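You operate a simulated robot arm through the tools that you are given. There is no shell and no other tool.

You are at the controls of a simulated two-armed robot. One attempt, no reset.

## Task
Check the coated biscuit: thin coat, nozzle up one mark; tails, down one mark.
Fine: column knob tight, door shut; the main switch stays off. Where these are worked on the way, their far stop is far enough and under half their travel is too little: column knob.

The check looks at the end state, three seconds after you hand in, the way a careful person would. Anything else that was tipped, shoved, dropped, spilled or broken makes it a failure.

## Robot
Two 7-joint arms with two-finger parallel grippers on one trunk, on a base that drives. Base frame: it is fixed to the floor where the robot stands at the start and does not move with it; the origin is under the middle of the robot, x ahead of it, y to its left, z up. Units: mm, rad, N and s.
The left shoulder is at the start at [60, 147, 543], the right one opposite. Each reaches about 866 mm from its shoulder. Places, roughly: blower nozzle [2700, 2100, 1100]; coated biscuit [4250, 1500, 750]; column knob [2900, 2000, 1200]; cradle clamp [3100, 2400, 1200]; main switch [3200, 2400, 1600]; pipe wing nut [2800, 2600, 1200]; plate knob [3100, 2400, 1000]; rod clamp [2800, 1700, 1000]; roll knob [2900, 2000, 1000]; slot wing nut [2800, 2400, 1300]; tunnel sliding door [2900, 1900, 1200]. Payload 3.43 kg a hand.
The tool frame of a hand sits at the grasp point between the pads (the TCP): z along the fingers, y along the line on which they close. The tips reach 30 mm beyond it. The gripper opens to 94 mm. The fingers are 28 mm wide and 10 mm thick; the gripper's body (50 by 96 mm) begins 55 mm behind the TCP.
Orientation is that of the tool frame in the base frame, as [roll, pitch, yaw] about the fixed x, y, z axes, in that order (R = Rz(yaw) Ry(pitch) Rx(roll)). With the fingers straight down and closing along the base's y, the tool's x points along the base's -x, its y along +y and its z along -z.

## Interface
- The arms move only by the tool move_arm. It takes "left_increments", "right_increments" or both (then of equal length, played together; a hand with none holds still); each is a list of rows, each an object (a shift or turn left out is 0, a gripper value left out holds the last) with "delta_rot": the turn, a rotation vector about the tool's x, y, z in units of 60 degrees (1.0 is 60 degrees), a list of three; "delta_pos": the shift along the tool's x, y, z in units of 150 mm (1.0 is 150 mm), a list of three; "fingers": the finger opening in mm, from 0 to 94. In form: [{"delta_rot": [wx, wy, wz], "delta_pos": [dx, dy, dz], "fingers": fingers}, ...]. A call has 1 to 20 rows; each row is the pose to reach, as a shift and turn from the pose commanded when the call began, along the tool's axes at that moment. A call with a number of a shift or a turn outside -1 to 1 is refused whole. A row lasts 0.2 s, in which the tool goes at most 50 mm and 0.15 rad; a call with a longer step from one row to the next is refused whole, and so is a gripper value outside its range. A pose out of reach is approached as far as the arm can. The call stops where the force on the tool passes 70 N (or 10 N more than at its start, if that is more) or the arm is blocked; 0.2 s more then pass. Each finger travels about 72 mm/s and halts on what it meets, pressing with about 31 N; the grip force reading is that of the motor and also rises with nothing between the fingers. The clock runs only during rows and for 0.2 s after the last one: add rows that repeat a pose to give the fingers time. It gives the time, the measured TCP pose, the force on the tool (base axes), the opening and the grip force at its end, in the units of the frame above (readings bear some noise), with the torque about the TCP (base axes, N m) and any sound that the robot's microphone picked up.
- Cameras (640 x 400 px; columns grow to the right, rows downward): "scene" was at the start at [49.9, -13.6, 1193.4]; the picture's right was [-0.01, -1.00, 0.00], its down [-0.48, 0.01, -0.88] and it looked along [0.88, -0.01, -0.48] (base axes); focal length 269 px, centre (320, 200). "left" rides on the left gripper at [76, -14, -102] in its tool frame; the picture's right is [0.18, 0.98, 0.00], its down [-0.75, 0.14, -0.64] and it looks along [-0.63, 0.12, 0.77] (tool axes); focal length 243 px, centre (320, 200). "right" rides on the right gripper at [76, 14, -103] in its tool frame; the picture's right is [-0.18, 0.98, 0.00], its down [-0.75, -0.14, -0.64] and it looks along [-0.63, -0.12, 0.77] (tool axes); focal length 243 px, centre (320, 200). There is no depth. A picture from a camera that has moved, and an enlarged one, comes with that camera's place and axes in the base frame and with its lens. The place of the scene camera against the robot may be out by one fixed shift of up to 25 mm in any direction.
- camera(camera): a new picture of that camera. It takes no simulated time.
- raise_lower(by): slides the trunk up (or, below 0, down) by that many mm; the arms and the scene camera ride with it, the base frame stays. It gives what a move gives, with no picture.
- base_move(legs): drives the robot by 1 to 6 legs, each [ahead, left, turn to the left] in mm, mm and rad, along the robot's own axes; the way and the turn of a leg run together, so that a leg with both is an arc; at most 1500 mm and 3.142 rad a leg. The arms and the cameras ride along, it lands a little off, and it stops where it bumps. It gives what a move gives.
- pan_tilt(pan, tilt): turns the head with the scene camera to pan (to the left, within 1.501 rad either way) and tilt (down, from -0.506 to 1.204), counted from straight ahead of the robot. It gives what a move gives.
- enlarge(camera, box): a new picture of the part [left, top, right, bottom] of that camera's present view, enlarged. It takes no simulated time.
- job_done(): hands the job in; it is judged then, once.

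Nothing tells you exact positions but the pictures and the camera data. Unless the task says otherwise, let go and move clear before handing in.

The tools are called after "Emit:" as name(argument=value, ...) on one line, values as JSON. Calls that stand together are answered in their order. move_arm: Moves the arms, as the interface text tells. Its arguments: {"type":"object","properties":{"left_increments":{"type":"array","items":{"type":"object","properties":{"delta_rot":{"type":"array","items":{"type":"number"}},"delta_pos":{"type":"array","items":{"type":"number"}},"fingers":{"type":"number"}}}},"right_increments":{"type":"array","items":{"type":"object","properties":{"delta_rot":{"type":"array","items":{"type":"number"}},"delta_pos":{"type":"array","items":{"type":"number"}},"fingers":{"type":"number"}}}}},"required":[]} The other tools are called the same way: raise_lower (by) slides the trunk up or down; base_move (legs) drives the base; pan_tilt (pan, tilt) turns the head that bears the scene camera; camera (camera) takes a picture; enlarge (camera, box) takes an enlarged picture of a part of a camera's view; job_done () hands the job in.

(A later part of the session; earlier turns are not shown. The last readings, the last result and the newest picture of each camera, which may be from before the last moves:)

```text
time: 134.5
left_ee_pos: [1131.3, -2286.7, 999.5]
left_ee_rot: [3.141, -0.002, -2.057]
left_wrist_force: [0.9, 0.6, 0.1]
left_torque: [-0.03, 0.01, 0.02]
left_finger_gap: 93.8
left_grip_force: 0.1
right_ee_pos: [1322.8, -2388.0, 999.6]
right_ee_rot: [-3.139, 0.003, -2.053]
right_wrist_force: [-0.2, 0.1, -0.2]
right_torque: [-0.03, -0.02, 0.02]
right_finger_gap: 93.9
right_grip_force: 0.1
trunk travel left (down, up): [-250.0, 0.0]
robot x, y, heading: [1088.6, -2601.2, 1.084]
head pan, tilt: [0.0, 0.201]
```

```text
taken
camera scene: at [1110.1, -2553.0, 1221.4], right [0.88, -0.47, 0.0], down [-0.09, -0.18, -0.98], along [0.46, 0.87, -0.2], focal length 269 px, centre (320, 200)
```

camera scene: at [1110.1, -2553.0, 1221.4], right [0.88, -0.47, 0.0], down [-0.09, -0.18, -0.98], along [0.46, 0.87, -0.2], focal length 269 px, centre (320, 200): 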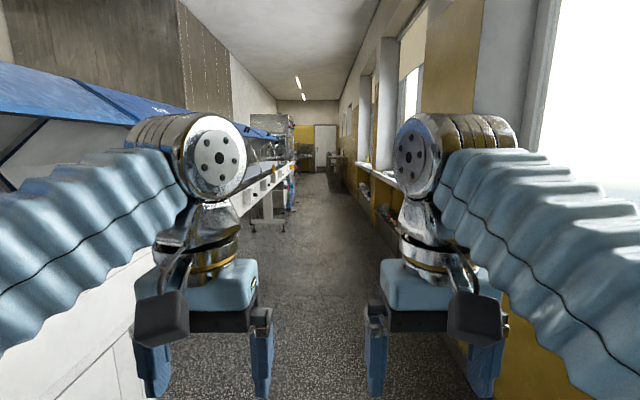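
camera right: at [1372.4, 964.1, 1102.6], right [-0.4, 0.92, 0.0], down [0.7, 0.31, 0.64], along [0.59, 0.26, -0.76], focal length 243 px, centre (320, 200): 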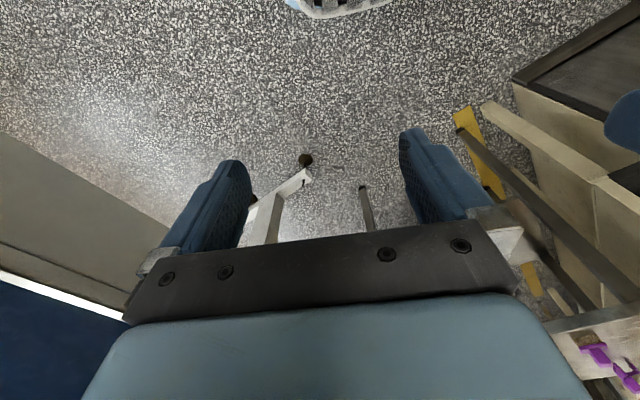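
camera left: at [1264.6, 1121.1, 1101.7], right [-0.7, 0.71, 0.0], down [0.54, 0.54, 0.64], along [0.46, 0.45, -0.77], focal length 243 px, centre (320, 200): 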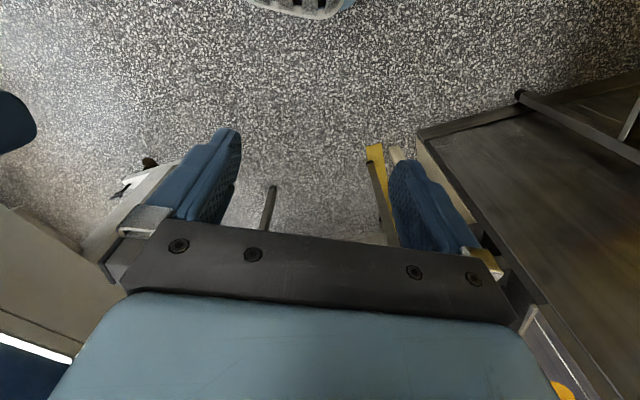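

Window sills run along the right wall (the biscuit is likely on one), and the machine is ahead left. I continue.

Emit:
base_move(legs=[[1500, 0, 0], [1300, 0, 0]])

Emit:
camera(camera="scene")

Emit:
pan_tilt(pan=-0.6, tilt=0.3)

Emit:
camera(camera="scene")

Emit:
pan_tilt(pan=0.5, tilt=0.2)

Emit:
camera(camera="scene")

```text
time: 148.0
left_ee_pos: [2432.6, 168.0, 999.5]
left_ee_rot: [3.141, 0.001, -2.056]
left_wrist_force: [0.5, -0.1, -0.1]
left_torque: [0.0, 0.02, -0.04]
left_finger_gap: 94.1
left_grip_force: 0.0
right_ee_pos: [2627.1, 67.2, 1000.1]
right_ee_rot: [-3.14, 0.002, -2.054]
right_wrist_force: [-0.5, 0.4, 0.0]
right_torque: [0.01, 0.02, 0.0]
right_finger_gap: 94.1
right_grip_force: 0.0
trunk travel left (down, up): [-250.0, 0.0]
robot x, y, heading: [2395.9, -140.6, 1.084]
head pan, tilt: [0.0, 0.201]
```

```text
taken
camera scene: at [2413.2, -96.7, 1221.4], right [0.88, -0.47, 0.0], down [-0.09, -0.18, -0.98], along [0.46, 0.87, -0.2], focal length 269 px, centre (320, 200)
```

scene: 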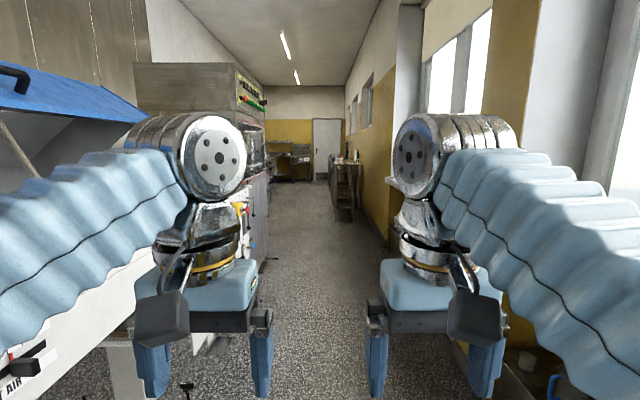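

```text
time: 149.0
left_ee_pos: [2433.3, 169.7, 998.9]
left_ee_rot: [3.141, 0.002, -2.057]
left_wrist_force: [0.4, -0.8, 0.2]
left_torque: [0.0, -0.03, 0.0]
left_finger_gap: 94.2
left_grip_force: 0.1
right_ee_pos: [2627.0, 66.7, 1000.7]
right_ee_rot: [-3.14, 0.003, -2.056]
right_wrist_force: [0.1, -0.7, 0.7]
right_torque: [0.01, 0.0, 0.02]
right_finger_gap: 93.9
right_grip_force: 0.0
trunk travel left (down, up): [-250.0, 0.0]
robot x, y, heading: [2394.7, -136.8, 1.087]
head pan, tilt: [-0.6, 0.3]
```

```text
taken
camera scene: at [2452.3, -135.5, 1212.1], right [0.47, -0.88, 0.0], down [-0.26, -0.14, -0.96], along [0.84, 0.45, -0.3], focal length 269 px, centre (320, 200)
```

scene: 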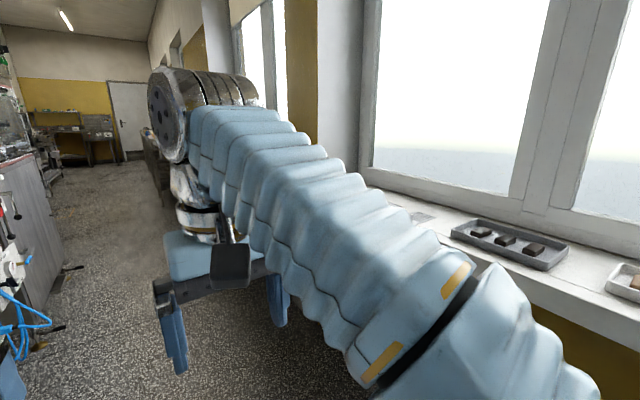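

```text
time: 150.3
left_ee_pos: [2433.8, 170.1, 1000.4]
left_ee_rot: [-3.14, 0.0, -2.057]
left_wrist_force: [0.3, -0.2, -0.1]
left_torque: [0.01, 0.02, -0.01]
left_finger_gap: 94.1
left_grip_force: 0.1
right_ee_pos: [2626.9, 67.5, 1000.0]
right_ee_rot: [-3.14, 0.003, -2.055]
right_wrist_force: [-0.1, 0.6, -0.2]
right_torque: [0.0, 0.01, 0.01]
right_finger_gap: 93.6
right_grip_force: 0.0
trunk travel left (down, up): [-250.0, 0.0]
robot x, y, heading: [2393.9, -142.7, 1.087]
head pan, tilt: [0.499, 0.201]
```

```text
taken
camera scene: at [2368.5, -85.9, 1221.4], right [1.0, 0.01, 0.0], down [0.0, -0.2, -0.98], along [-0.01, 0.98, -0.2], focal length 269 px, centre (320, 200)
```

scene: 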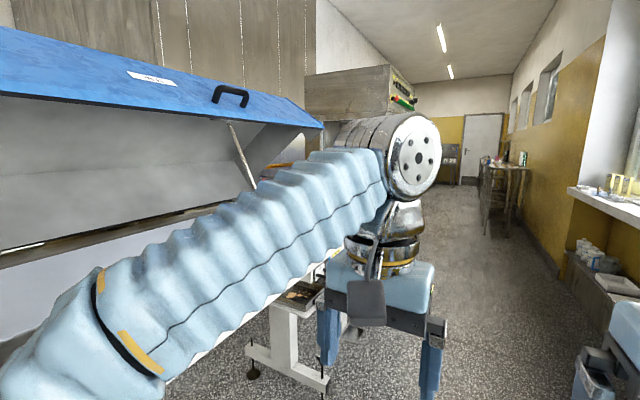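

Trays of biscuits line the sills; the machine's working side is ahead on the left. I move 1.4 m further and look at both sides.

Emit:
base_move(legs=[[1400, 0, 0]])

Emit:
pan_tilt(pan=-1.2, tilt=0.45)

Emit:
camera(camera="scene")

Emit:
pan_tilt(pan=-0.5, tilt=0.3)

Emit:
camera(camera="scene")

Emit:
pan_tilt(pan=0.5, tilt=0.2)

Emit:
camera(camera="scene")

Emit:
pan_tilt(pan=1.2, tilt=0.2)

Emit:
camera(camera="scene")

```text
time: 157.3
left_ee_pos: [3089.5, 1421.7, 999.2]
left_ee_rot: [-3.141, 0.002, -2.05]
left_wrist_force: [0.9, -0.4, -0.1]
left_torque: [-0.01, 0.03, 0.02]
left_finger_gap: 93.9
left_grip_force: 0.0
right_ee_pos: [3281.4, 1320.9, 1000.6]
right_ee_rot: [-3.139, 0.003, -2.048]
right_wrist_force: [-0.3, 0.6, -0.4]
right_torque: [0.0, -0.04, 0.0]
right_finger_gap: 94.0
right_grip_force: 0.0
trunk travel left (down, up): [-250.0, 0.0]
robot x, y, heading: [3050.6, 1112.7, 1.091]
head pan, tilt: [0.499, 0.201]
```

```text
time: 159.1
left_ee_pos: [3089.3, 1421.3, 999.5]
left_ee_rot: [-3.142, -0.001, -2.05]
left_wrist_force: [0.1, 0.0, 0.1]
left_torque: [0.01, -0.03, 0.01]
left_finger_gap: 94.1
left_grip_force: 0.1
right_ee_pos: [3281.4, 1322.5, 999.2]
right_ee_rot: [-3.139, 0.003, -2.048]
right_wrist_force: [0.6, 0.2, 0.4]
right_torque: [0.03, 0.0, 0.02]
right_finger_gap: 94.0
right_grip_force: 0.1
trunk travel left (down, up): [-250.0, 0.0]
robot x, y, heading: [3056.4, 1111.5, 1.094]
head pan, tilt: [-1.201, 0.45]
```

```text
taken
camera scene: at [3117.3, 1063.1, 1198.2], right [-0.11, -0.99, 0.0], down [-0.43, 0.05, -0.9], along [0.89, -0.1, -0.44], focal length 269 px, centre (320, 200)
```

scene: 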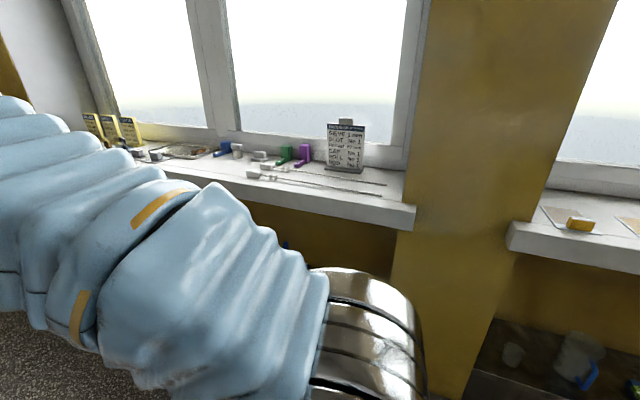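

```text
time: 160.2
left_ee_pos: [3088.4, 1422.0, 999.8]
left_ee_rot: [3.141, 0.0, -2.051]
left_wrist_force: [-0.8, -0.1, 0.2]
left_torque: [-0.01, -0.01, -0.06]
left_finger_gap: 93.9
left_grip_force: 0.0
right_ee_pos: [3282.2, 1321.5, 1000.2]
right_ee_rot: [-3.139, 0.002, -2.049]
right_wrist_force: [0.7, 0.0, -0.3]
right_torque: [-0.05, 0.01, -0.04]
right_finger_gap: 93.8
right_grip_force: 0.1
trunk travel left (down, up): [-250.0, 0.0]
robot x, y, heading: [3049.3, 1111.8, 1.088]
head pan, tilt: [-0.499, 0.3]
```

```text
taken
camera scene: at [3103.5, 1125.2, 1212.1], right [0.56, -0.83, 0.0], down [-0.25, -0.16, -0.96], along [0.79, 0.53, -0.3], focal length 269 px, centre (320, 200)
```

scene: 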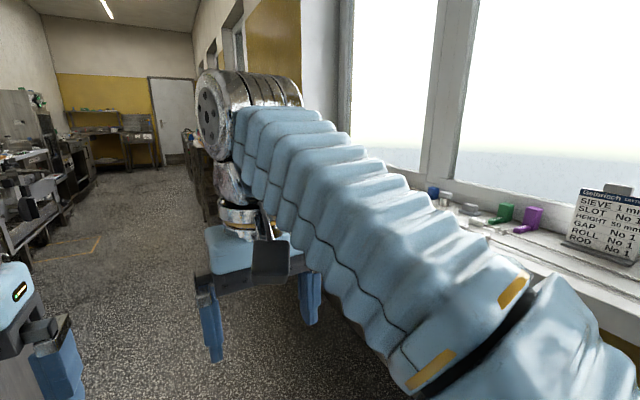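

```text
time: 161.4
left_ee_pos: [3087.3, 1422.4, 1000.0]
left_ee_rot: [-3.141, -0.001, -2.051]
left_wrist_force: [-0.1, -0.5, -0.4]
left_torque: [0.03, 0.0, -0.02]
left_finger_gap: 94.2
left_grip_force: 0.0
right_ee_pos: [3282.1, 1321.5, 1000.4]
right_ee_rot: [-3.139, 0.003, -2.049]
right_wrist_force: [0.4, 0.0, -0.3]
right_torque: [0.0, 0.02, 0.0]
right_finger_gap: 93.9
right_grip_force: 0.0
trunk travel left (down, up): [-250.0, 0.0]
robot x, y, heading: [3052.8, 1109.6, 1.091]
head pan, tilt: [0.499, 0.201]
```

```text
taken
camera scene: at [3024.3, 1166.3, 1221.3], right [1.0, 0.02, 0.0], down [0.0, -0.2, -0.98], along [-0.02, 0.98, -0.2], focal length 269 px, centre (320, 200)
```

scene: 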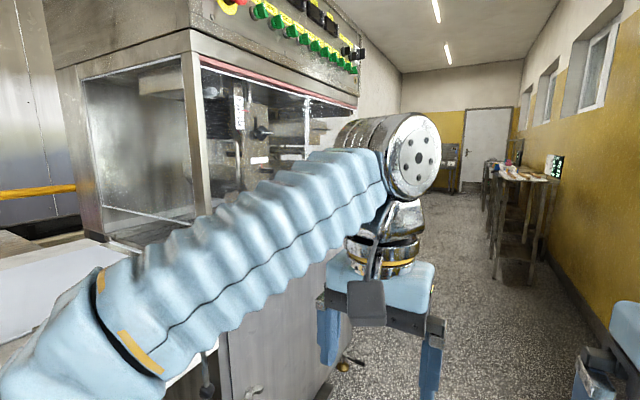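

```text
time: 162.5
left_ee_pos: [3088.5, 1422.0, 999.5]
left_ee_rot: [-3.141, 0.002, -2.05]
left_wrist_force: [0.5, -0.3, -0.5]
left_torque: [-0.01, -0.01, -0.01]
left_finger_gap: 94.1
left_grip_force: 0.0
right_ee_pos: [3281.9, 1321.8, 1000.0]
right_ee_rot: [-3.141, 0.002, -2.047]
right_wrist_force: [0.8, -0.7, 0.3]
right_torque: [0.02, 0.02, 0.0]
right_finger_gap: 94.1
right_grip_force: 0.0
trunk travel left (down, up): [-250.0, 0.0]
robot x, y, heading: [3051.4, 1108.8, 1.092]
head pan, tilt: [1.201, 0.201]
```

```text
taken
camera scene: at [2964.5, 1143.3, 1221.4], right [0.75, 0.66, 0.0], down [0.13, -0.15, -0.98], along [-0.65, 0.74, -0.2], focal length 269 px, centre (320, 200)
```

scene: 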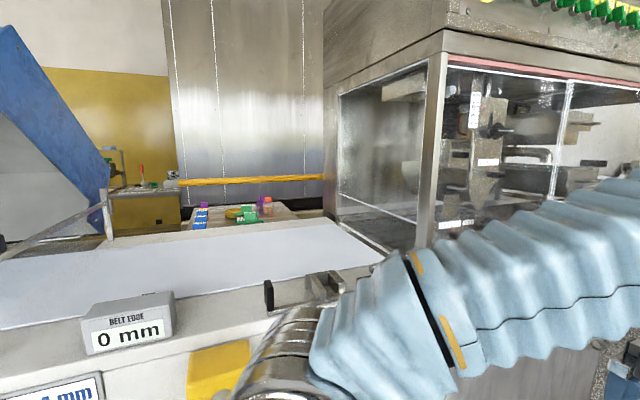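

Now I'm beside the machine: glass enclosure on the left, the sill with a set-up card and sample pieces on the right. I zoom both.

Emit:
enlarge(camera="scene", box=[320, 30, 640, 230])

Emit:
pan_tilt(pan=0.8, tilt=0.1)

Emit:
enlarge(camera="scene", box=[200, 50, 520, 250])

Emit:
pan_tilt(pan=-1.2, tilt=0.35)

Emit:
enlarge(camera="scene", box=[270, 120, 430, 220])

Emit:
enlarge(camera="scene", box=[60, 120, 300, 220])

```text
2.00 times, centred on (480, 130) of scene
camera zoom: at [2964.5, 1143.3, 1221.4], right [0.75, 0.66, 0.0], down [0.13, -0.15, -0.98], along [-0.65, 0.74, -0.2], focal length 538 px, centre (0, 340)
```

zoom: 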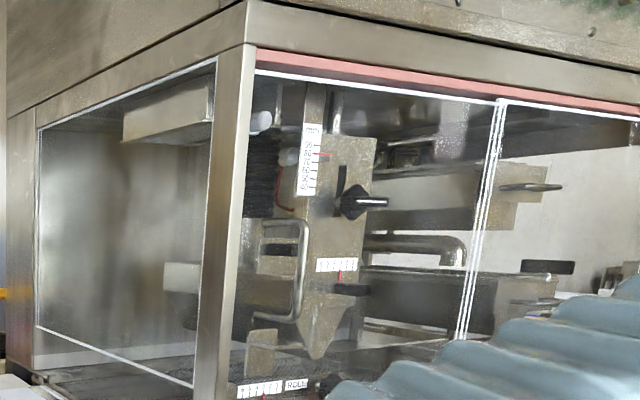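

```text
time: 163.4
left_ee_pos: [3088.3, 1422.5, 999.9]
left_ee_rot: [3.141, 0.001, -2.051]
left_wrist_force: [0.4, 0.1, 0.7]
left_torque: [0.02, -0.03, -0.01]
left_finger_gap: 94.0
left_grip_force: 0.1
right_ee_pos: [3281.0, 1320.9, 1000.6]
right_ee_rot: [-3.139, 0.003, -2.047]
right_wrist_force: [-0.1, 0.4, -0.5]
right_torque: [0.01, -0.03, 0.0]
right_finger_gap: 93.9
right_grip_force: 0.0
trunk travel left (down, up): [-250.0, 0.0]
robot x, y, heading: [3053.0, 1111.0, 1.096]
head pan, tilt: [0.799, 0.099]
```

```text
2.00 times, centred on (360, 150) of scene
camera zoom: at [2997.0, 1160.6, 1230.7], right [0.95, 0.31, 0.0], down [0.03, -0.09, -0.99], along [-0.31, 0.94, -0.1], focal length 538 px, centre (240, 300)
```

zoom: 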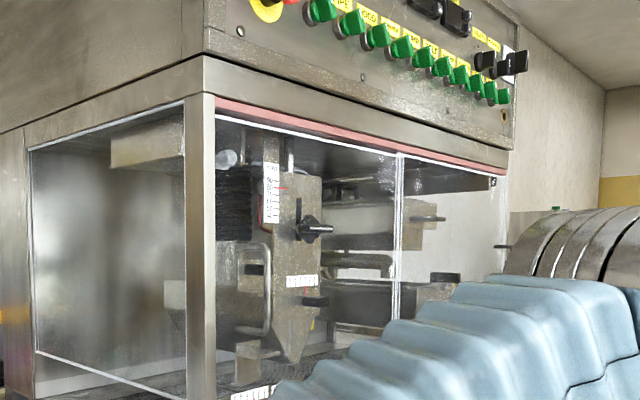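

```text
time: 165.3
left_ee_pos: [3089.5, 1422.2, 1000.8]
left_ee_rot: [3.141, -0.002, -2.051]
left_wrist_force: [-0.6, 0.1, 0.3]
left_torque: [0.01, -0.01, 0.0]
left_finger_gap: 94.0
left_grip_force: 0.0
right_ee_pos: [3281.7, 1322.1, 999.7]
right_ee_rot: [-3.14, 0.004, -2.048]
right_wrist_force: [-0.3, -0.1, 0.9]
right_torque: [0.01, -0.01, 0.02]
right_finger_gap: 93.9
right_grip_force: 0.3
trunk travel left (down, up): [-250.0, 0.0]
robot x, y, heading: [3052.0, 1112.2, 1.096]
head pan, tilt: [-1.201, 0.351]
```

```text
4.00 times, centred on (350, 170) of scene
camera zoom: at [3118.5, 1063.0, 1207.4], right [-0.11, -0.99, 0.0], down [-0.34, 0.04, -0.94], along [0.93, -0.1, -0.34], focal length 1075 px, centre (200, 320)
```

zoom: 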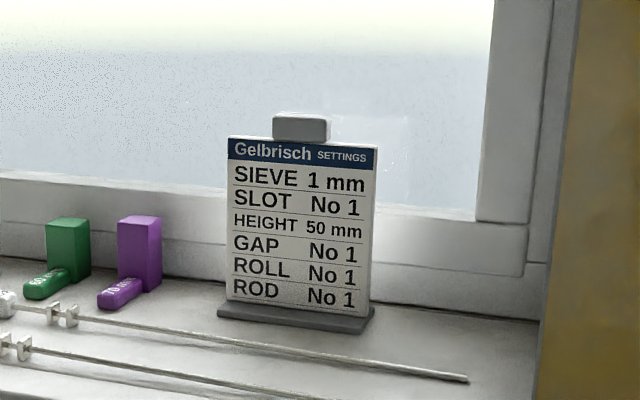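

```text
2.67 times, centred on (180, 170) of scene
camera zoom: at [3118.5, 1063.0, 1207.4], right [-0.11, -0.99, 0.0], down [-0.34, 0.04, -0.94], along [0.93, -0.1, -0.34], focal length 717 px, centre (693, 280)
```

zoom: 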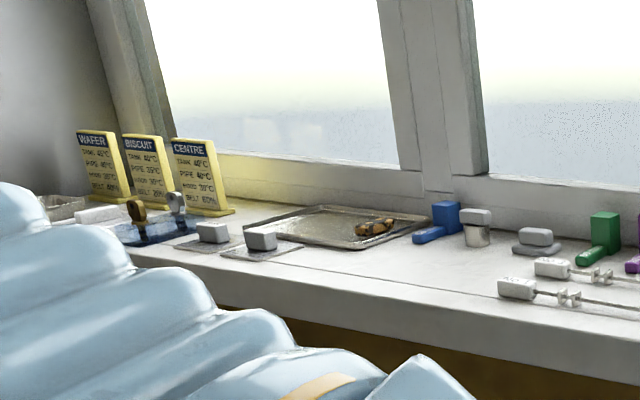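

The tray with a brown coated biscuit is on the sill. I drive up opposite it and turn toward the sill to inspect it closely.

Emit:
base_move(legs=[[680, 0, 0], [0, 0, -1.57]])

Emit:
pan_tilt(pan=0.0, tilt=0.4)

Emit:
camera(camera="scene")

Emit:
camera(camera="left")

```text
time: 172.8
left_ee_pos: [3668.4, 1668.1, 999.4]
left_ee_rot: [-3.141, 0.0, 2.651]
left_wrist_force: [0.0, -0.4, -0.8]
left_torque: [-0.02, 0.01, -0.01]
left_finger_gap: 94.3
left_grip_force: 0.1
right_ee_pos: [3567.2, 1476.1, 1000.5]
right_ee_rot: [-3.14, 0.003, 2.654]
right_wrist_force: [-0.4, 0.4, 0.1]
right_torque: [-0.01, -0.02, 0.0]
right_finger_gap: 94.0
right_grip_force: 0.0
trunk travel left (down, up): [-250.0, 0.0]
robot x, y, heading: [3357.8, 1707.7, -0.485]
head pan, tilt: [-1.201, 0.351]
```

```text
time: 174.2
left_ee_pos: [3670.6, 1667.5, 1000.0]
left_ee_rot: [-3.141, -0.001, 2.652]
left_wrist_force: [0.4, 0.7, 0.5]
left_torque: [-0.02, -0.05, 0.0]
left_finger_gap: 94.1
left_grip_force: 0.0
right_ee_pos: [3565.9, 1476.2, 1000.5]
right_ee_rot: [-3.138, 0.005, 2.653]
right_wrist_force: [0.4, 0.4, 0.7]
right_torque: [-0.01, 0.0, 0.02]
right_finger_gap: 94.0
right_grip_force: 0.0
trunk travel left (down, up): [-250.0, 0.0]
robot x, y, heading: [3358.3, 1708.5, -0.491]
head pan, tilt: [0.0, 0.4]
```

```text
taken
camera scene: at [3403.8, 1666.3, 1202.8], right [-0.47, -0.88, 0.0], down [-0.34, 0.18, -0.92], along [0.81, -0.43, -0.39], focal length 269 px, centre (320, 200)
```

scene: 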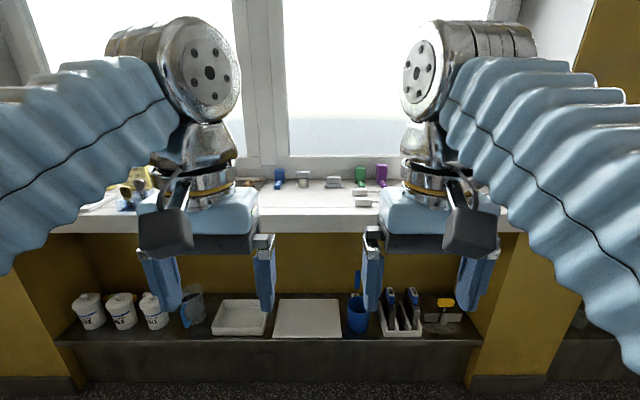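

```text
taken
camera left: at [3594.5, 1691.7, 1101.7], right [0.3, 0.95, 0.0], down [0.73, -0.23, 0.64], along [0.61, -0.19, -0.77], focal length 243 px, centre (320, 200)
```

left: 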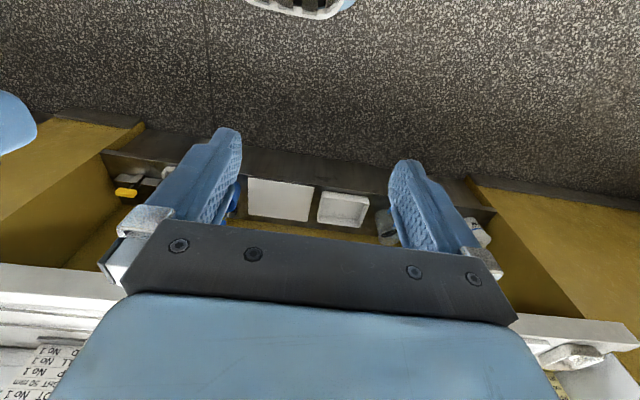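

The tray is partly hidden behind my left hand; I shift left a bit to see it between the hands.

Emit:
base_move(legs=[[0, 240, 0]])

Emit:
enlarge(camera="scene", box=[250, 150, 410, 250])

```text
time: 176.0
left_ee_pos: [3777.7, 1873.7, 1000.5]
left_ee_rot: [-3.141, 0.001, 2.656]
left_wrist_force: [-0.4, 0.2, -0.1]
left_torque: [0.05, 0.02, -0.02]
left_finger_gap: 94.0
left_grip_force: 0.1
right_ee_pos: [3677.1, 1682.6, 1000.7]
right_ee_rot: [-3.139, 0.003, 2.659]
right_wrist_force: [-0.8, -0.6, 0.1]
right_torque: [0.0, 0.01, 0.01]
right_finger_gap: 93.9
right_grip_force: 0.0
trunk travel left (down, up): [-250.0, 0.0]
robot x, y, heading: [3470.6, 1911.1, -0.483]
head pan, tilt: [0.0, 0.4]
```

```text
4.00 times, centred on (330, 200) of scene
camera zoom: at [3512.6, 1871.5, 1202.8], right [-0.47, -0.88, 0.0], down [-0.34, 0.18, -0.92], along [0.81, -0.43, -0.39], focal length 1075 px, centre (280, 200)
```

zoom: 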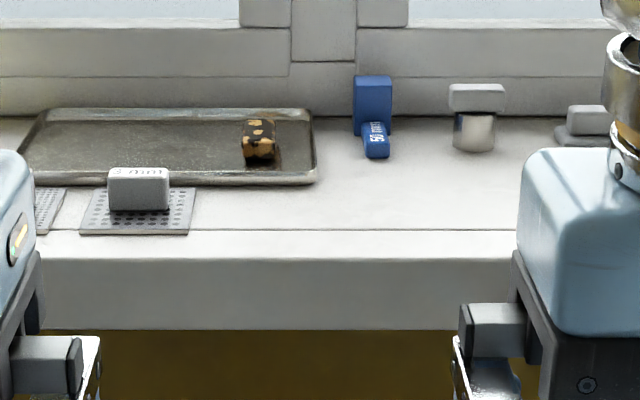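

A single coated biscuit sits on the tray with light patches showing. I zoom in further.

Emit:
enlarge(camera="scene", box=[300, 170, 332, 200])

Emit:
enlarge(camera="scene", box=[306, 176, 324, 192])

```text
13.33 times, centred on (316, 185) of scene
camera zoom: at [3512.6, 1871.5, 1202.8], right [-0.47, -0.88, 0.0], down [-0.34, 0.18, -0.92], along [0.81, -0.43, -0.39], focal length 3585 px, centre (373, 400)
```

zoom: 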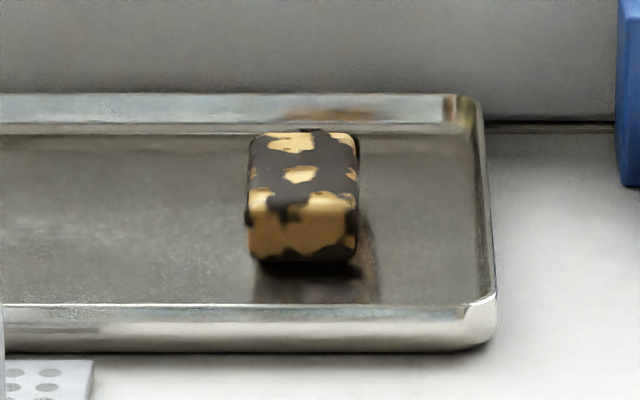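

```text
16.00 times, centred on (315, 184) of scene
camera zoom: at [3512.6, 1871.5, 1202.8], right [-0.47, -0.88, 0.0], down [-0.34, 0.18, -0.92], along [0.81, -0.43, -0.39], focal length 4302 px, centre (400, 456)
```

zoom: 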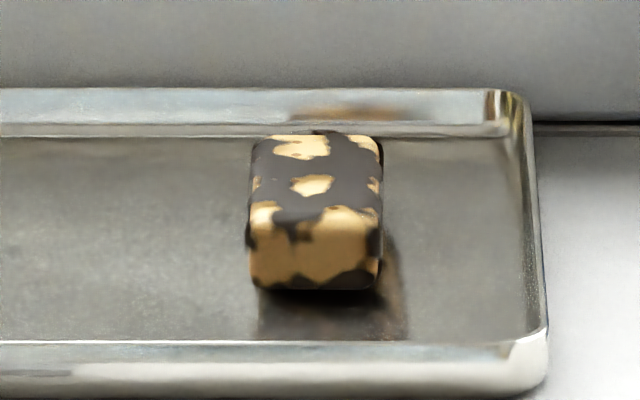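

The coat is clearly thin (bare patches, no tails), so the nozzle goes up one mark. Now I turn round to face the machine.

Emit:
base_move(legs=[[0, 0, 1.57], [0, 0, 1.57]])

Emit:
pan_tilt(pan=0.0, tilt=0.1)

Emit:
camera(camera="scene")

```text
time: 184.0
left_ee_pos: [3159.2, 1951.2, 1000.3]
left_ee_rot: [3.141, 0.001, -0.484]
left_wrist_force: [1.0, -0.4, 0.4]
left_torque: [0.02, 0.05, 0.01]
left_finger_gap: 94.0
left_grip_force: 0.0
right_ee_pos: [3259.5, 2146.2, 999.3]
right_ee_rot: [-3.14, 0.003, -0.484]
right_wrist_force: [-0.1, -0.5, -0.4]
right_torque: [-0.01, 0.0, 0.01]
right_finger_gap: 94.2
right_grip_force: 0.1
trunk travel left (down, up): [-250.0, 0.0]
robot x, y, heading: [3468.9, 1914.4, 2.656]
head pan, tilt: [0.0, 0.4]
```

```text
time: 184.8
left_ee_pos: [3159.4, 1953.0, 999.6]
left_ee_rot: [3.14, 0.001, -0.485]
left_wrist_force: [1.3, -0.1, 0.0]
left_torque: [0.01, 0.05, -0.01]
left_finger_gap: 94.2
left_grip_force: 0.0
right_ee_pos: [3259.3, 2146.0, 999.6]
right_ee_rot: [-3.139, 0.003, -0.481]
right_wrist_force: [1.0, 0.1, 0.3]
right_torque: [0.01, -0.02, -0.01]
right_finger_gap: 94.2
right_grip_force: 0.1
trunk travel left (down, up): [-250.0, 0.0]
robot x, y, heading: [3467.0, 1916.6, 2.653]
head pan, tilt: [0.0, 0.099]
```

```text
taken
camera scene: at [3402.2, 1929.9, 1230.7], right [0.47, 0.88, 0.0], down [0.09, -0.05, -0.99], along [-0.88, 0.46, -0.1], focal length 269 px, centre (320, 200)
```

scene: 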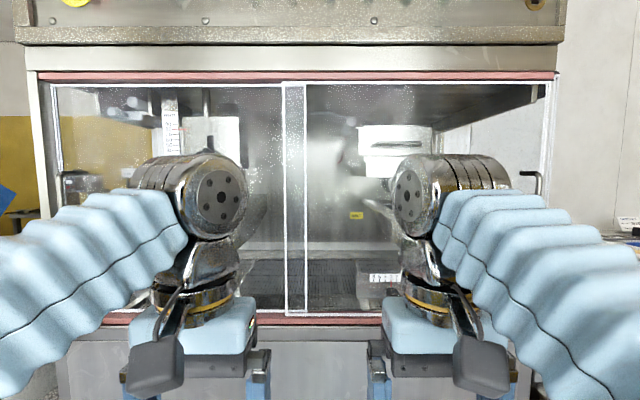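

I see the machine's front: two sliding glass panes, the nozzle scale behind the left pane. I back off slightly and lower the hands, fingers forward, to clear the view.

Emit:
base_move(legs=[[-100, 0, 0]])

Emit:
move_arm(left_increments=[{"delta_rot": [0, -0.125, 0], "delta_pos": [0, 0, 0.1]}, {"delta_rot": [0, -0.25, 0], "delta_pos": [-0.1, 0, 0.25]}, {"delta_rot": [0, -0.375, 0], "delta_pos": [-0.2, 0, 0.4]}, {"delta_rot": [0, -0.5, 0], "delta_pos": [-0.3, 0, 0.55]}, {"delta_rot": [0, -0.625, 0], "delta_pos": [-0.4, 0, 0.7]}, {"delta_rot": [0, -0.75, 0], "delta_pos": [-0.45, 0, 0.8]}, {"delta_rot": [0, -0.875, 0], "delta_pos": [-0.5, 0, 0.9]}, {"delta_rot": [0, -1, 0], "delta_pos": [-0.55, 0, 1.0]}], right_increments=[{"delta_rot": [0, -0.125, 0], "delta_pos": [0, 0, 0.1]}, {"delta_rot": [0, -0.25, 0], "delta_pos": [-0.1, 0, 0.25]}, {"delta_rot": [0, -0.375, 0], "delta_pos": [-0.2, 0, 0.4]}, {"delta_rot": [0, -0.5, 0], "delta_pos": [-0.3, 0, 0.55]}, {"delta_rot": [0, -0.625, 0], "delta_pos": [-0.4, 0, 0.7]}, {"delta_rot": [0, -0.75, 0], "delta_pos": [-0.45, 0, 0.8]}, {"delta_rot": [0, -0.875, 0], "delta_pos": [-0.5, 0, 0.9]}, {"delta_rot": [0, -1, 0], "delta_pos": [-0.55, 0, 1.0]}])

Emit:
camera(camera="scene")

```text
time: 186.0
left_ee_pos: [3246.3, 1906.3, 999.2]
left_ee_rot: [-3.141, 0.002, -0.486]
left_wrist_force: [-0.1, -0.1, 0.5]
left_torque: [-0.02, -0.02, 0.01]
left_finger_gap: 93.9
left_grip_force: 0.2
right_ee_pos: [3348.0, 2099.7, 998.9]
right_ee_rot: [-3.139, 0.003, -0.485]
right_wrist_force: [-0.4, 0.3, -0.1]
right_torque: [-0.01, -0.01, 0.0]
right_finger_gap: 94.0
right_grip_force: 0.0
trunk travel left (down, up): [-250.0, 0.0]
robot x, y, heading: [3558.5, 1869.5, 2.66]
head pan, tilt: [0.0, 0.099]
```

```text
time: 187.8
left_ee_pos: [3175.4, 1942.9, 851.1]
left_ee_rot: [-3.139, 1.048, -0.484]
left_wrist_force: [-0.4, 0.3, 1.3]
left_torque: [0.01, 0.0, -0.04]
left_finger_gap: 93.9
left_grip_force: 0.1
right_ee_pos: [3275.0, 2138.0, 850.8]
right_ee_rot: [-3.141, 1.051, -0.485]
right_wrist_force: [0.0, 0.2, -0.4]
right_torque: [-0.02, -0.01, -0.04]
right_finger_gap: 94.1
right_grip_force: 0.1
trunk travel left (down, up): [-250.0, 0.0]
robot x, y, heading: [3554.9, 1868.6, 2.658]
head pan, tilt: [0.0, 0.099]
```

```text
taken
camera scene: at [3491.0, 1883.0, 1230.8], right [0.47, 0.88, 0.0], down [0.09, -0.05, -0.99], along [-0.88, 0.46, -0.1], focal length 269 px, centre (320, 200)
```

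scene: 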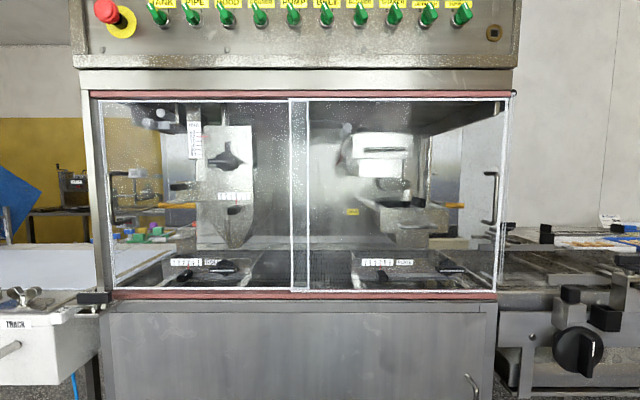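

Clear frontal view now. I zoom into the left and right panes.

Emit:
enlarge(camera="scene", box=[80, 80, 320, 310])

Emit:
enlarge(camera="scene", box=[160, 90, 280, 165])

Emit:
enlarge(camera="scene", box=[160, 165, 280, 290])

Emit:
enlarge(camera="scene", box=[280, 80, 520, 310])

```text
1.74 times, centred on (200, 195) of scene
camera zoom: at [3491.0, 1883.0, 1230.8], right [0.47, 0.88, 0.0], down [0.09, -0.05, -0.99], along [-0.88, 0.46, -0.1], focal length 468 px, centre (529, 209)
```

zoom: 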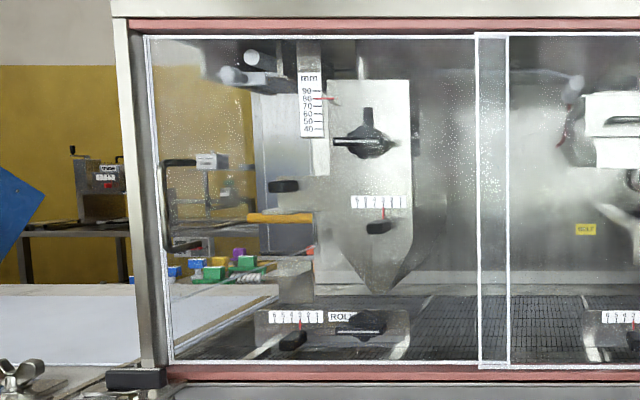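

```text
5.33 times, centred on (220, 128) of scene
camera zoom: at [3491.0, 1883.0, 1230.8], right [0.47, 0.88, 0.0], down [0.09, -0.05, -0.99], along [-0.88, 0.46, -0.1], focal length 1434 px, centre (853, 587)
```

zoom: 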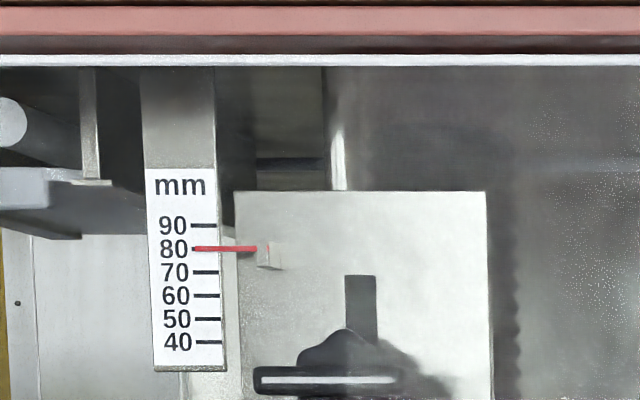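

```text
3.20 times, centred on (220, 228) of scene
camera zoom: at [3491.0, 1883.0, 1230.8], right [0.47, 0.88, 0.0], down [0.09, -0.05, -0.99], along [-0.88, 0.46, -0.1], focal length 860 px, centre (640, 112)
```

zoom: 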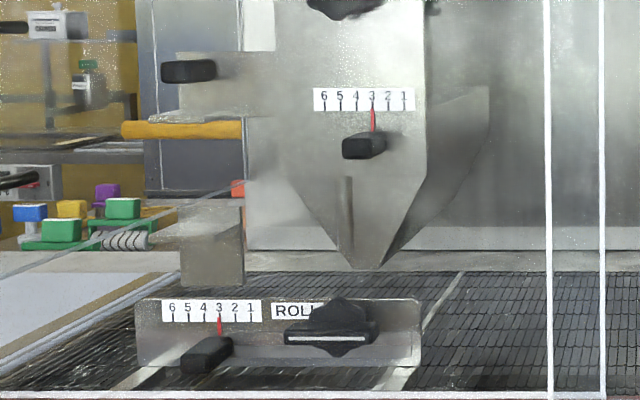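

```text
1.74 times, centred on (400, 195) of scene
camera zoom: at [3491.0, 1883.0, 1230.8], right [0.47, 0.88, 0.0], down [0.09, -0.05, -0.99], along [-0.88, 0.46, -0.1], focal length 468 px, centre (181, 209)
```

zoom: 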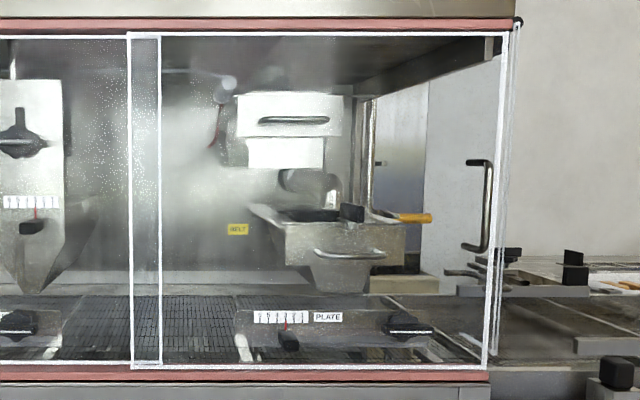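

The mm scale reads 80; I take the column knob at about (2845,1980,1257) and the left door's handle bar at z≈1183. I bring the left hand up with fingers forward before moving in.

Emit:
move_arm(left_increments=[{"delta_rot": [0, -0.1, 0], "delta_pos": [-0.15, 0.05, -0.1]}, {"delta_rot": [0, -0.2, 0], "delta_pos": [-0.3, 0.1, -0.2]}, {"delta_rot": [0, -0.3, 0], "delta_pos": [-0.45, 0.15, -0.35]}, {"delta_rot": [0, -0.4, 0], "delta_pos": [-0.6, 0.2, -0.5]}, {"delta_rot": [0, -0.5, 0], "delta_pos": [-0.75, 0.25, -0.6]}, {"delta_rot": [0, -0.5, 0], "delta_pos": [-0.875, 0.3, -0.7], "fingers": 44}])

Emit:
move_arm(left_increments=[{"delta_pos": [-0.25, 0.1, -0.05], "fingers": 44}, {"delta_pos": [-0.5, 0.2, -0.1]}, {"delta_pos": [-0.75, 0.25, -0.14]}, {"delta_pos": [-1.0, 0.3, -0.16]}])

Emit:
camera(camera="scene")

Emit:
camera(camera="left")

```text
time: 189.2
left_ee_pos: [3174.4, 1892.3, 1015.2]
left_ee_rot: [0.001, 1.568, 2.658]
left_wrist_force: [0.0, 0.2, -0.5]
left_torque: [-0.02, 0.03, 0.03]
left_finger_gap: 43.6
left_grip_force: 0.0
right_ee_pos: [3274.3, 2137.6, 852.6]
right_ee_rot: [-3.14, 1.051, -0.483]
right_wrist_force: [-0.3, -0.2, 0.4]
right_torque: [-0.03, 0.0, 0.03]
right_finger_gap: 94.2
right_grip_force: 0.1
trunk travel left (down, up): [-250.0, 0.0]
robot x, y, heading: [3556.7, 1864.5, 2.66]
head pan, tilt: [0.0, 0.099]
```

```text
time: 190.2
left_ee_pos: [3176.8, 1843.5, 1164.7]
left_ee_rot: [-0.645, 1.569, 2.014]
left_wrist_force: [0.5, 1.1, -0.8]
left_torque: [-0.03, 0.0, 0.02]
left_finger_gap: 43.8
left_grip_force: 0.1
right_ee_pos: [3275.2, 2137.7, 852.4]
right_ee_rot: [-3.14, 1.052, -0.482]
right_wrist_force: [0.1, -1.1, 0.7]
right_torque: [0.01, -0.01, 0.02]
right_finger_gap: 94.2
right_grip_force: 0.1
trunk travel left (down, up): [-250.0, 0.0]
robot x, y, heading: [3554.3, 1867.5, 2.664]
head pan, tilt: [0.0, 0.099]
```

```text
taken
camera scene: at [3491.2, 1883.1, 1230.7], right [0.47, 0.88, 0.0], down [0.09, -0.05, -1.0], along [-0.88, 0.46, -0.1], focal length 269 px, centre (320, 200)
```

scene: 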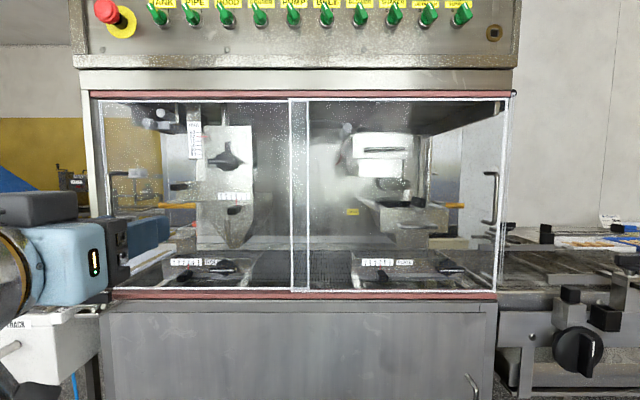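

```text
taken
camera left: at [3274.3, 1808.2, 1088.0], right [-0.46, -0.87, -0.18], down [0.5, -0.43, 0.75], along [-0.73, 0.25, 0.63], focal length 243 px, centre (320, 200)
```

left: 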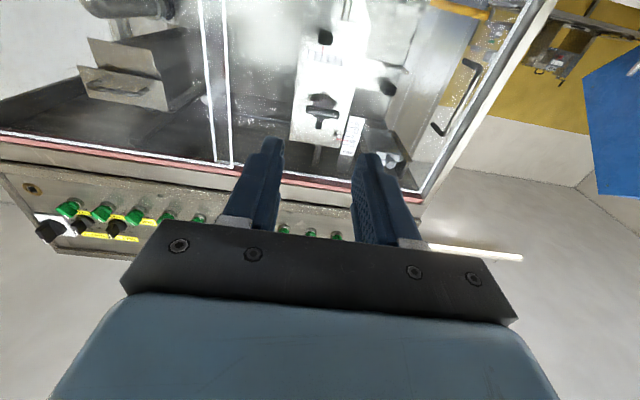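

The left hand is up and pointing at the machine. Now the base moves in 150 mm and left 220 mm.

Emit:
base_move(legs=[[150, 220, 0]])

Emit:
camera(camera="left")

Emit:
camera(camera="scene")

```text
time: 192.1
left_ee_pos: [2940.8, 1718.5, 1164.5]
left_ee_rot: [-0.273, 1.568, 2.382]
left_wrist_force: [0.0, 0.8, 0.3]
left_torque: [-0.02, -0.01, 0.01]
left_finger_gap: 43.9
left_grip_force: 0.0
right_ee_pos: [3038.0, 2012.6, 852.2]
right_ee_rot: [-3.14, 1.051, -0.481]
right_wrist_force: [0.5, -0.3, 0.4]
right_torque: [0.03, 0.01, -0.02]
right_finger_gap: 93.9
right_grip_force: 0.1
trunk travel left (down, up): [-250.0, 0.0]
robot x, y, heading: [3321.5, 1739.8, 2.656]
head pan, tilt: [0.0, 0.099]
```

```text
taken
camera left: at [3038.0, 1683.5, 1087.7], right [-0.46, -0.87, -0.18], down [0.5, -0.42, 0.75], along [-0.73, 0.25, 0.63], focal length 243 px, centre (320, 200)
```

left: 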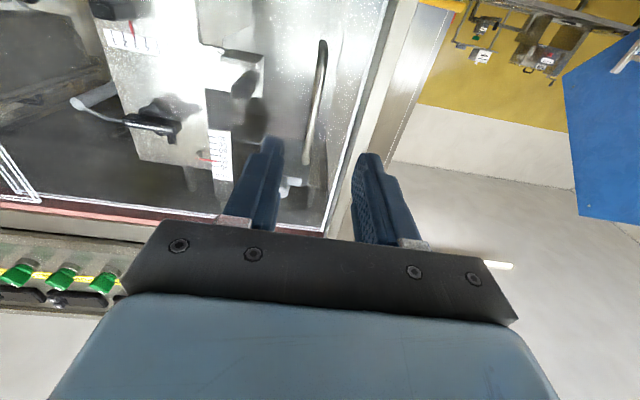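

```text
taken
camera scene: at [3254.9, 1758.6, 1230.7], right [0.46, 0.89, 0.0], down [0.09, -0.05, -1.0], along [-0.88, 0.46, -0.1], focal length 269 px, centre (320, 200)
```

scene: 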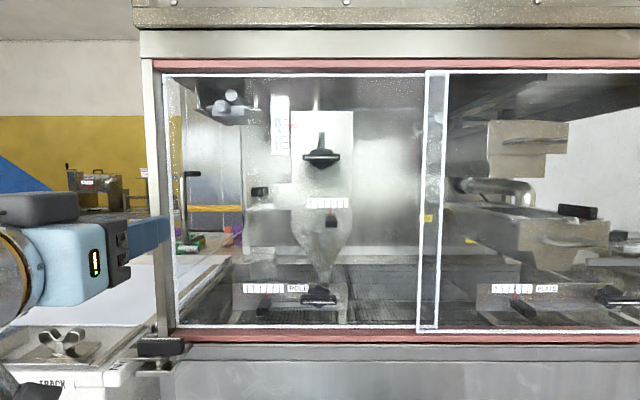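

The handle bar lies nearly on the left hand's axis, about 140 mm ahead. I advance the hand in two stages around it.

Emit:
move_arm(left_increments=[{"delta_pos": [0, 0, 0.2], "fingers": 40}, {"delta_pos": [0, 0.0, 0.4]}, {"delta_pos": [-0.05, 0, 0.6]}])

Emit:
camera(camera="left")

Emit:
camera(camera="scene")

```text
time: 192.9
left_ee_pos: [2861.1, 1761.5, 1170.9]
left_ee_rot: [-0.306, 1.569, 2.353]
left_wrist_force: [0.7, 0.9, 0.6]
left_torque: [0.02, -0.06, -0.04]
left_finger_gap: 39.9
left_grip_force: 0.0
right_ee_pos: [3037.6, 2012.8, 851.8]
right_ee_rot: [-3.141, 1.05, -0.479]
right_wrist_force: [-0.2, -0.4, 0.9]
right_torque: [0.02, -0.03, 0.02]
right_finger_gap: 93.9
right_grip_force: 0.2
trunk travel left (down, up): [-250.0, 0.0]
robot x, y, heading: [3325.7, 1742.6, 2.661]
head pan, tilt: [0.0, 0.099]
```

```text
taken
camera left: at [2958.3, 1725.8, 1094.5], right [-0.46, -0.87, -0.18], down [0.5, -0.42, 0.75], along [-0.73, 0.25, 0.63], focal length 243 px, centre (320, 200)
```

left: 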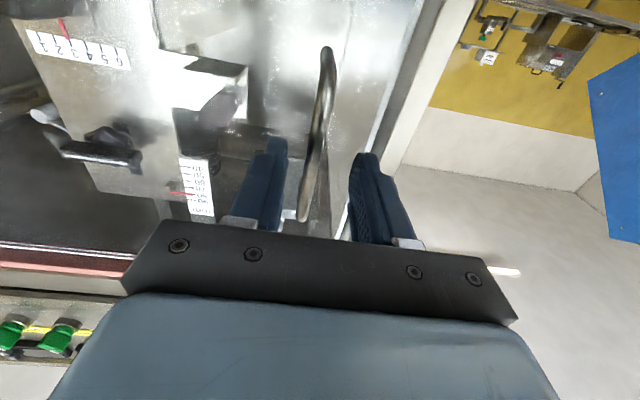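

```text
taken
camera scene: at [3254.9, 1758.4, 1230.7], right [0.46, 0.89, 0.0], down [0.09, -0.05, -1.0], along [-0.88, 0.46, -0.1], focal length 269 px, centre (320, 200)
```

scene: 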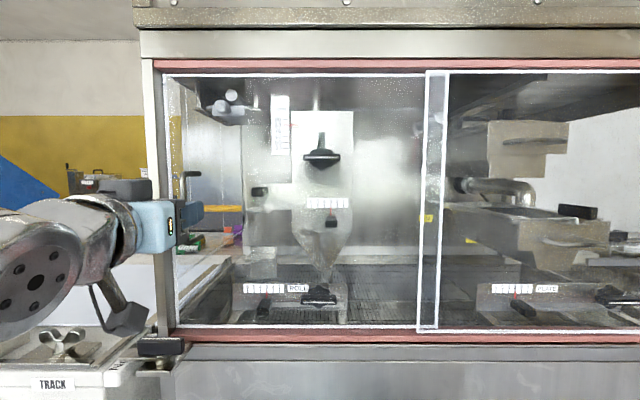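

The bar is between the fingers, about 50 mm ahead of the grasp point. I advance 40 mm more.

Emit:
move_arm(left_increments=[{"delta_pos": [0, 0, 0.13]}, {"delta_pos": [0, 0, 0.27]}])

Emit:
camera(camera="left")

```text
time: 193.5
left_ee_pos: [2825.6, 1779.1, 1172.3]
left_ee_rot: [-0.443, 1.569, 2.214]
left_wrist_force: [0.3, -0.1, -0.6]
left_torque: [0.02, 0.03, 0.04]
left_finger_gap: 39.8
left_grip_force: 0.1
right_ee_pos: [3037.7, 2011.6, 853.0]
right_ee_rot: [-3.141, 1.051, -0.48]
right_wrist_force: [-0.1, 0.3, 1.0]
right_torque: [0.0, 0.01, 0.01]
right_finger_gap: 94.2
right_grip_force: 0.1
trunk travel left (down, up): [-250.0, 0.0]
robot x, y, heading: [3321.5, 1743.3, 2.661]
head pan, tilt: [0.0, 0.099]
```

```text
taken
camera left: at [2922.8, 1743.7, 1095.0], right [-0.46, -0.87, -0.18], down [0.5, -0.42, 0.75], along [-0.73, 0.25, 0.63], focal length 243 px, centre (320, 200)
```

left: 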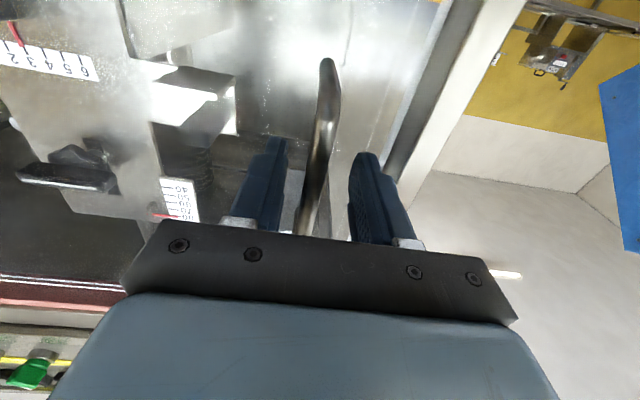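

The bar is inside the fingers. I cage it and slide the door to the right.

Emit:
move_arm(left_increments=[{"delta_pos": [0, 0, 0.05], "fingers": 20}, {"delta_pos": [0, 0, 0.05]}, {"delta_pos": [0, -0.1, 0.05]}, {"delta_pos": [0, -0.25, 0.05]}, {"delta_pos": [0, -0.4, 0.05]}, {"delta_pos": [0, -0.55, 0.05]}, {"delta_pos": [0, -0.7, 0.05]}, {"delta_pos": [0, -0.85, 0.05]}, {"delta_pos": [0, -1.0, 0.05]}])

Emit:
camera(camera="scene")

Emit:
camera(camera="left")

```text
time: 195.5
left_ee_pos: [2891.8, 1915.8, 1171.3]
left_ee_rot: [-0.235, 1.568, 2.422]
left_wrist_force: [36.8, -20.8, -14.4]
left_torque: [-0.45, -0.86, -0.12]
left_finger_gap: 16.6
left_grip_force: 0.0
right_ee_pos: [3040.5, 2011.2, 853.9]
right_ee_rot: [-3.138, 1.055, -0.479]
right_wrist_force: [-0.5, -0.6, 0.5]
right_torque: [0.01, 0.02, -0.01]
right_finger_gap: 94.0
right_grip_force: 0.1
trunk travel left (down, up): [-250.0, 0.0]
robot x, y, heading: [3323.1, 1739.9, 2.657]
head pan, tilt: [0.0, 0.099]
```

```text
taken
camera scene: at [3258.5, 1756.1, 1230.8], right [0.46, 0.89, 0.0], down [0.08, -0.04, -1.0], along [-0.88, 0.46, -0.1], focal length 269 px, centre (320, 200)
```

scene: 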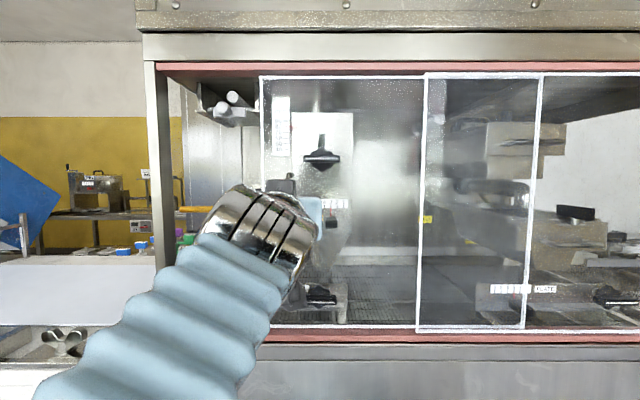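

```text
taken
camera left: at [2988.9, 1880.5, 1095.2], right [-0.46, -0.87, -0.18], down [0.5, -0.43, 0.75], along [-0.73, 0.25, 0.63], focal length 243 px, centre (320, 200)
```

left: 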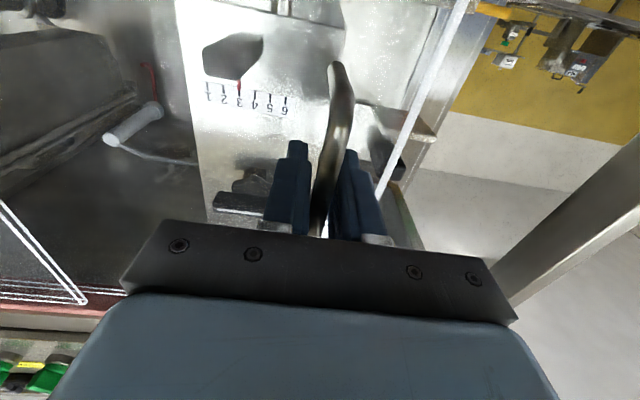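

The door has moved about 145 mm; the fingertips are pressing the glass a little, so I ease back 10 mm and continue.

Emit:
move_arm(left_increments=[{"delta_pos": [0, 0, -0.07]}, {"delta_pos": [0, -0.1, -0.07]}, {"delta_pos": [0, -0.25, -0.07]}, {"delta_pos": [0, -0.4, -0.07]}, {"delta_pos": [0, -0.55, -0.07]}, {"delta_pos": [0, -0.7, -0.07]}, {"delta_pos": [0, -0.85, -0.07]}, {"delta_pos": [0, -1.0, -0.07]}])

Emit:
camera(camera="scene")

Emit:
camera(camera="left")

```text
time: 197.1
left_ee_pos: [2927.4, 1977.4, 1187.3]
left_ee_rot: [-1.9, 1.427, 0.725]
left_wrist_force: [27.8, -18.8, -13.0]
left_torque: [0.14, -0.18, 0.69]
left_finger_gap: 22.8
left_grip_force: 2.4
right_ee_pos: [3040.9, 2010.9, 851.8]
right_ee_rot: [-3.138, 1.053, -0.48]
right_wrist_force: [0.0, -0.9, 0.3]
right_torque: [0.03, -0.02, 0.01]
right_finger_gap: 94.1
right_grip_force: 0.0
trunk travel left (down, up): [-250.0, 0.0]
robot x, y, heading: [3324.8, 1739.4, 2.663]
head pan, tilt: [0.0, 0.099]
stopped in row 8 (left hand): the force on the tool passed its limit at 87 N (the readings are from after the stop); the commanded pose is now the measured one
```

```text
taken
camera scene: at [3258.4, 1755.9, 1230.9], right [0.46, 0.89, 0.0], down [0.09, -0.04, -1.0], along [-0.88, 0.46, -0.1], focal length 269 px, centre (320, 200)
```

scene: 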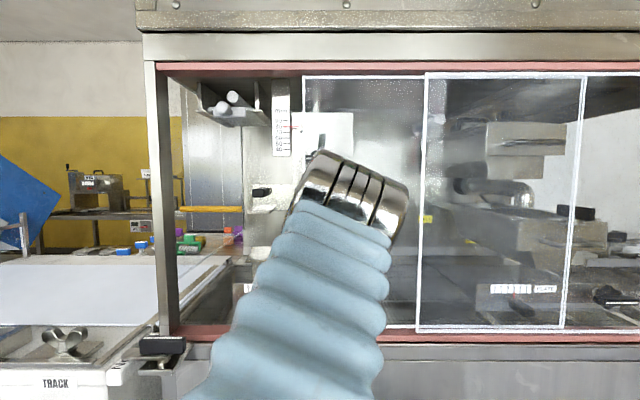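

```text
taken
camera left: at [3029.8, 1946.3, 1119.3], right [-0.46, -0.83, -0.32], down [0.41, -0.51, 0.76], along [-0.79, 0.22, 0.57], focal length 243 px, centre (320, 200)
```

left: 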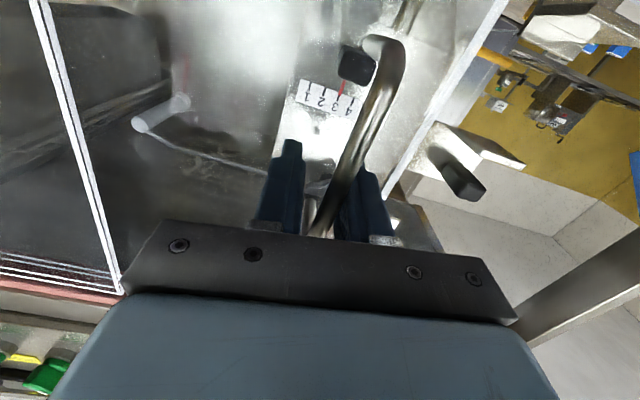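

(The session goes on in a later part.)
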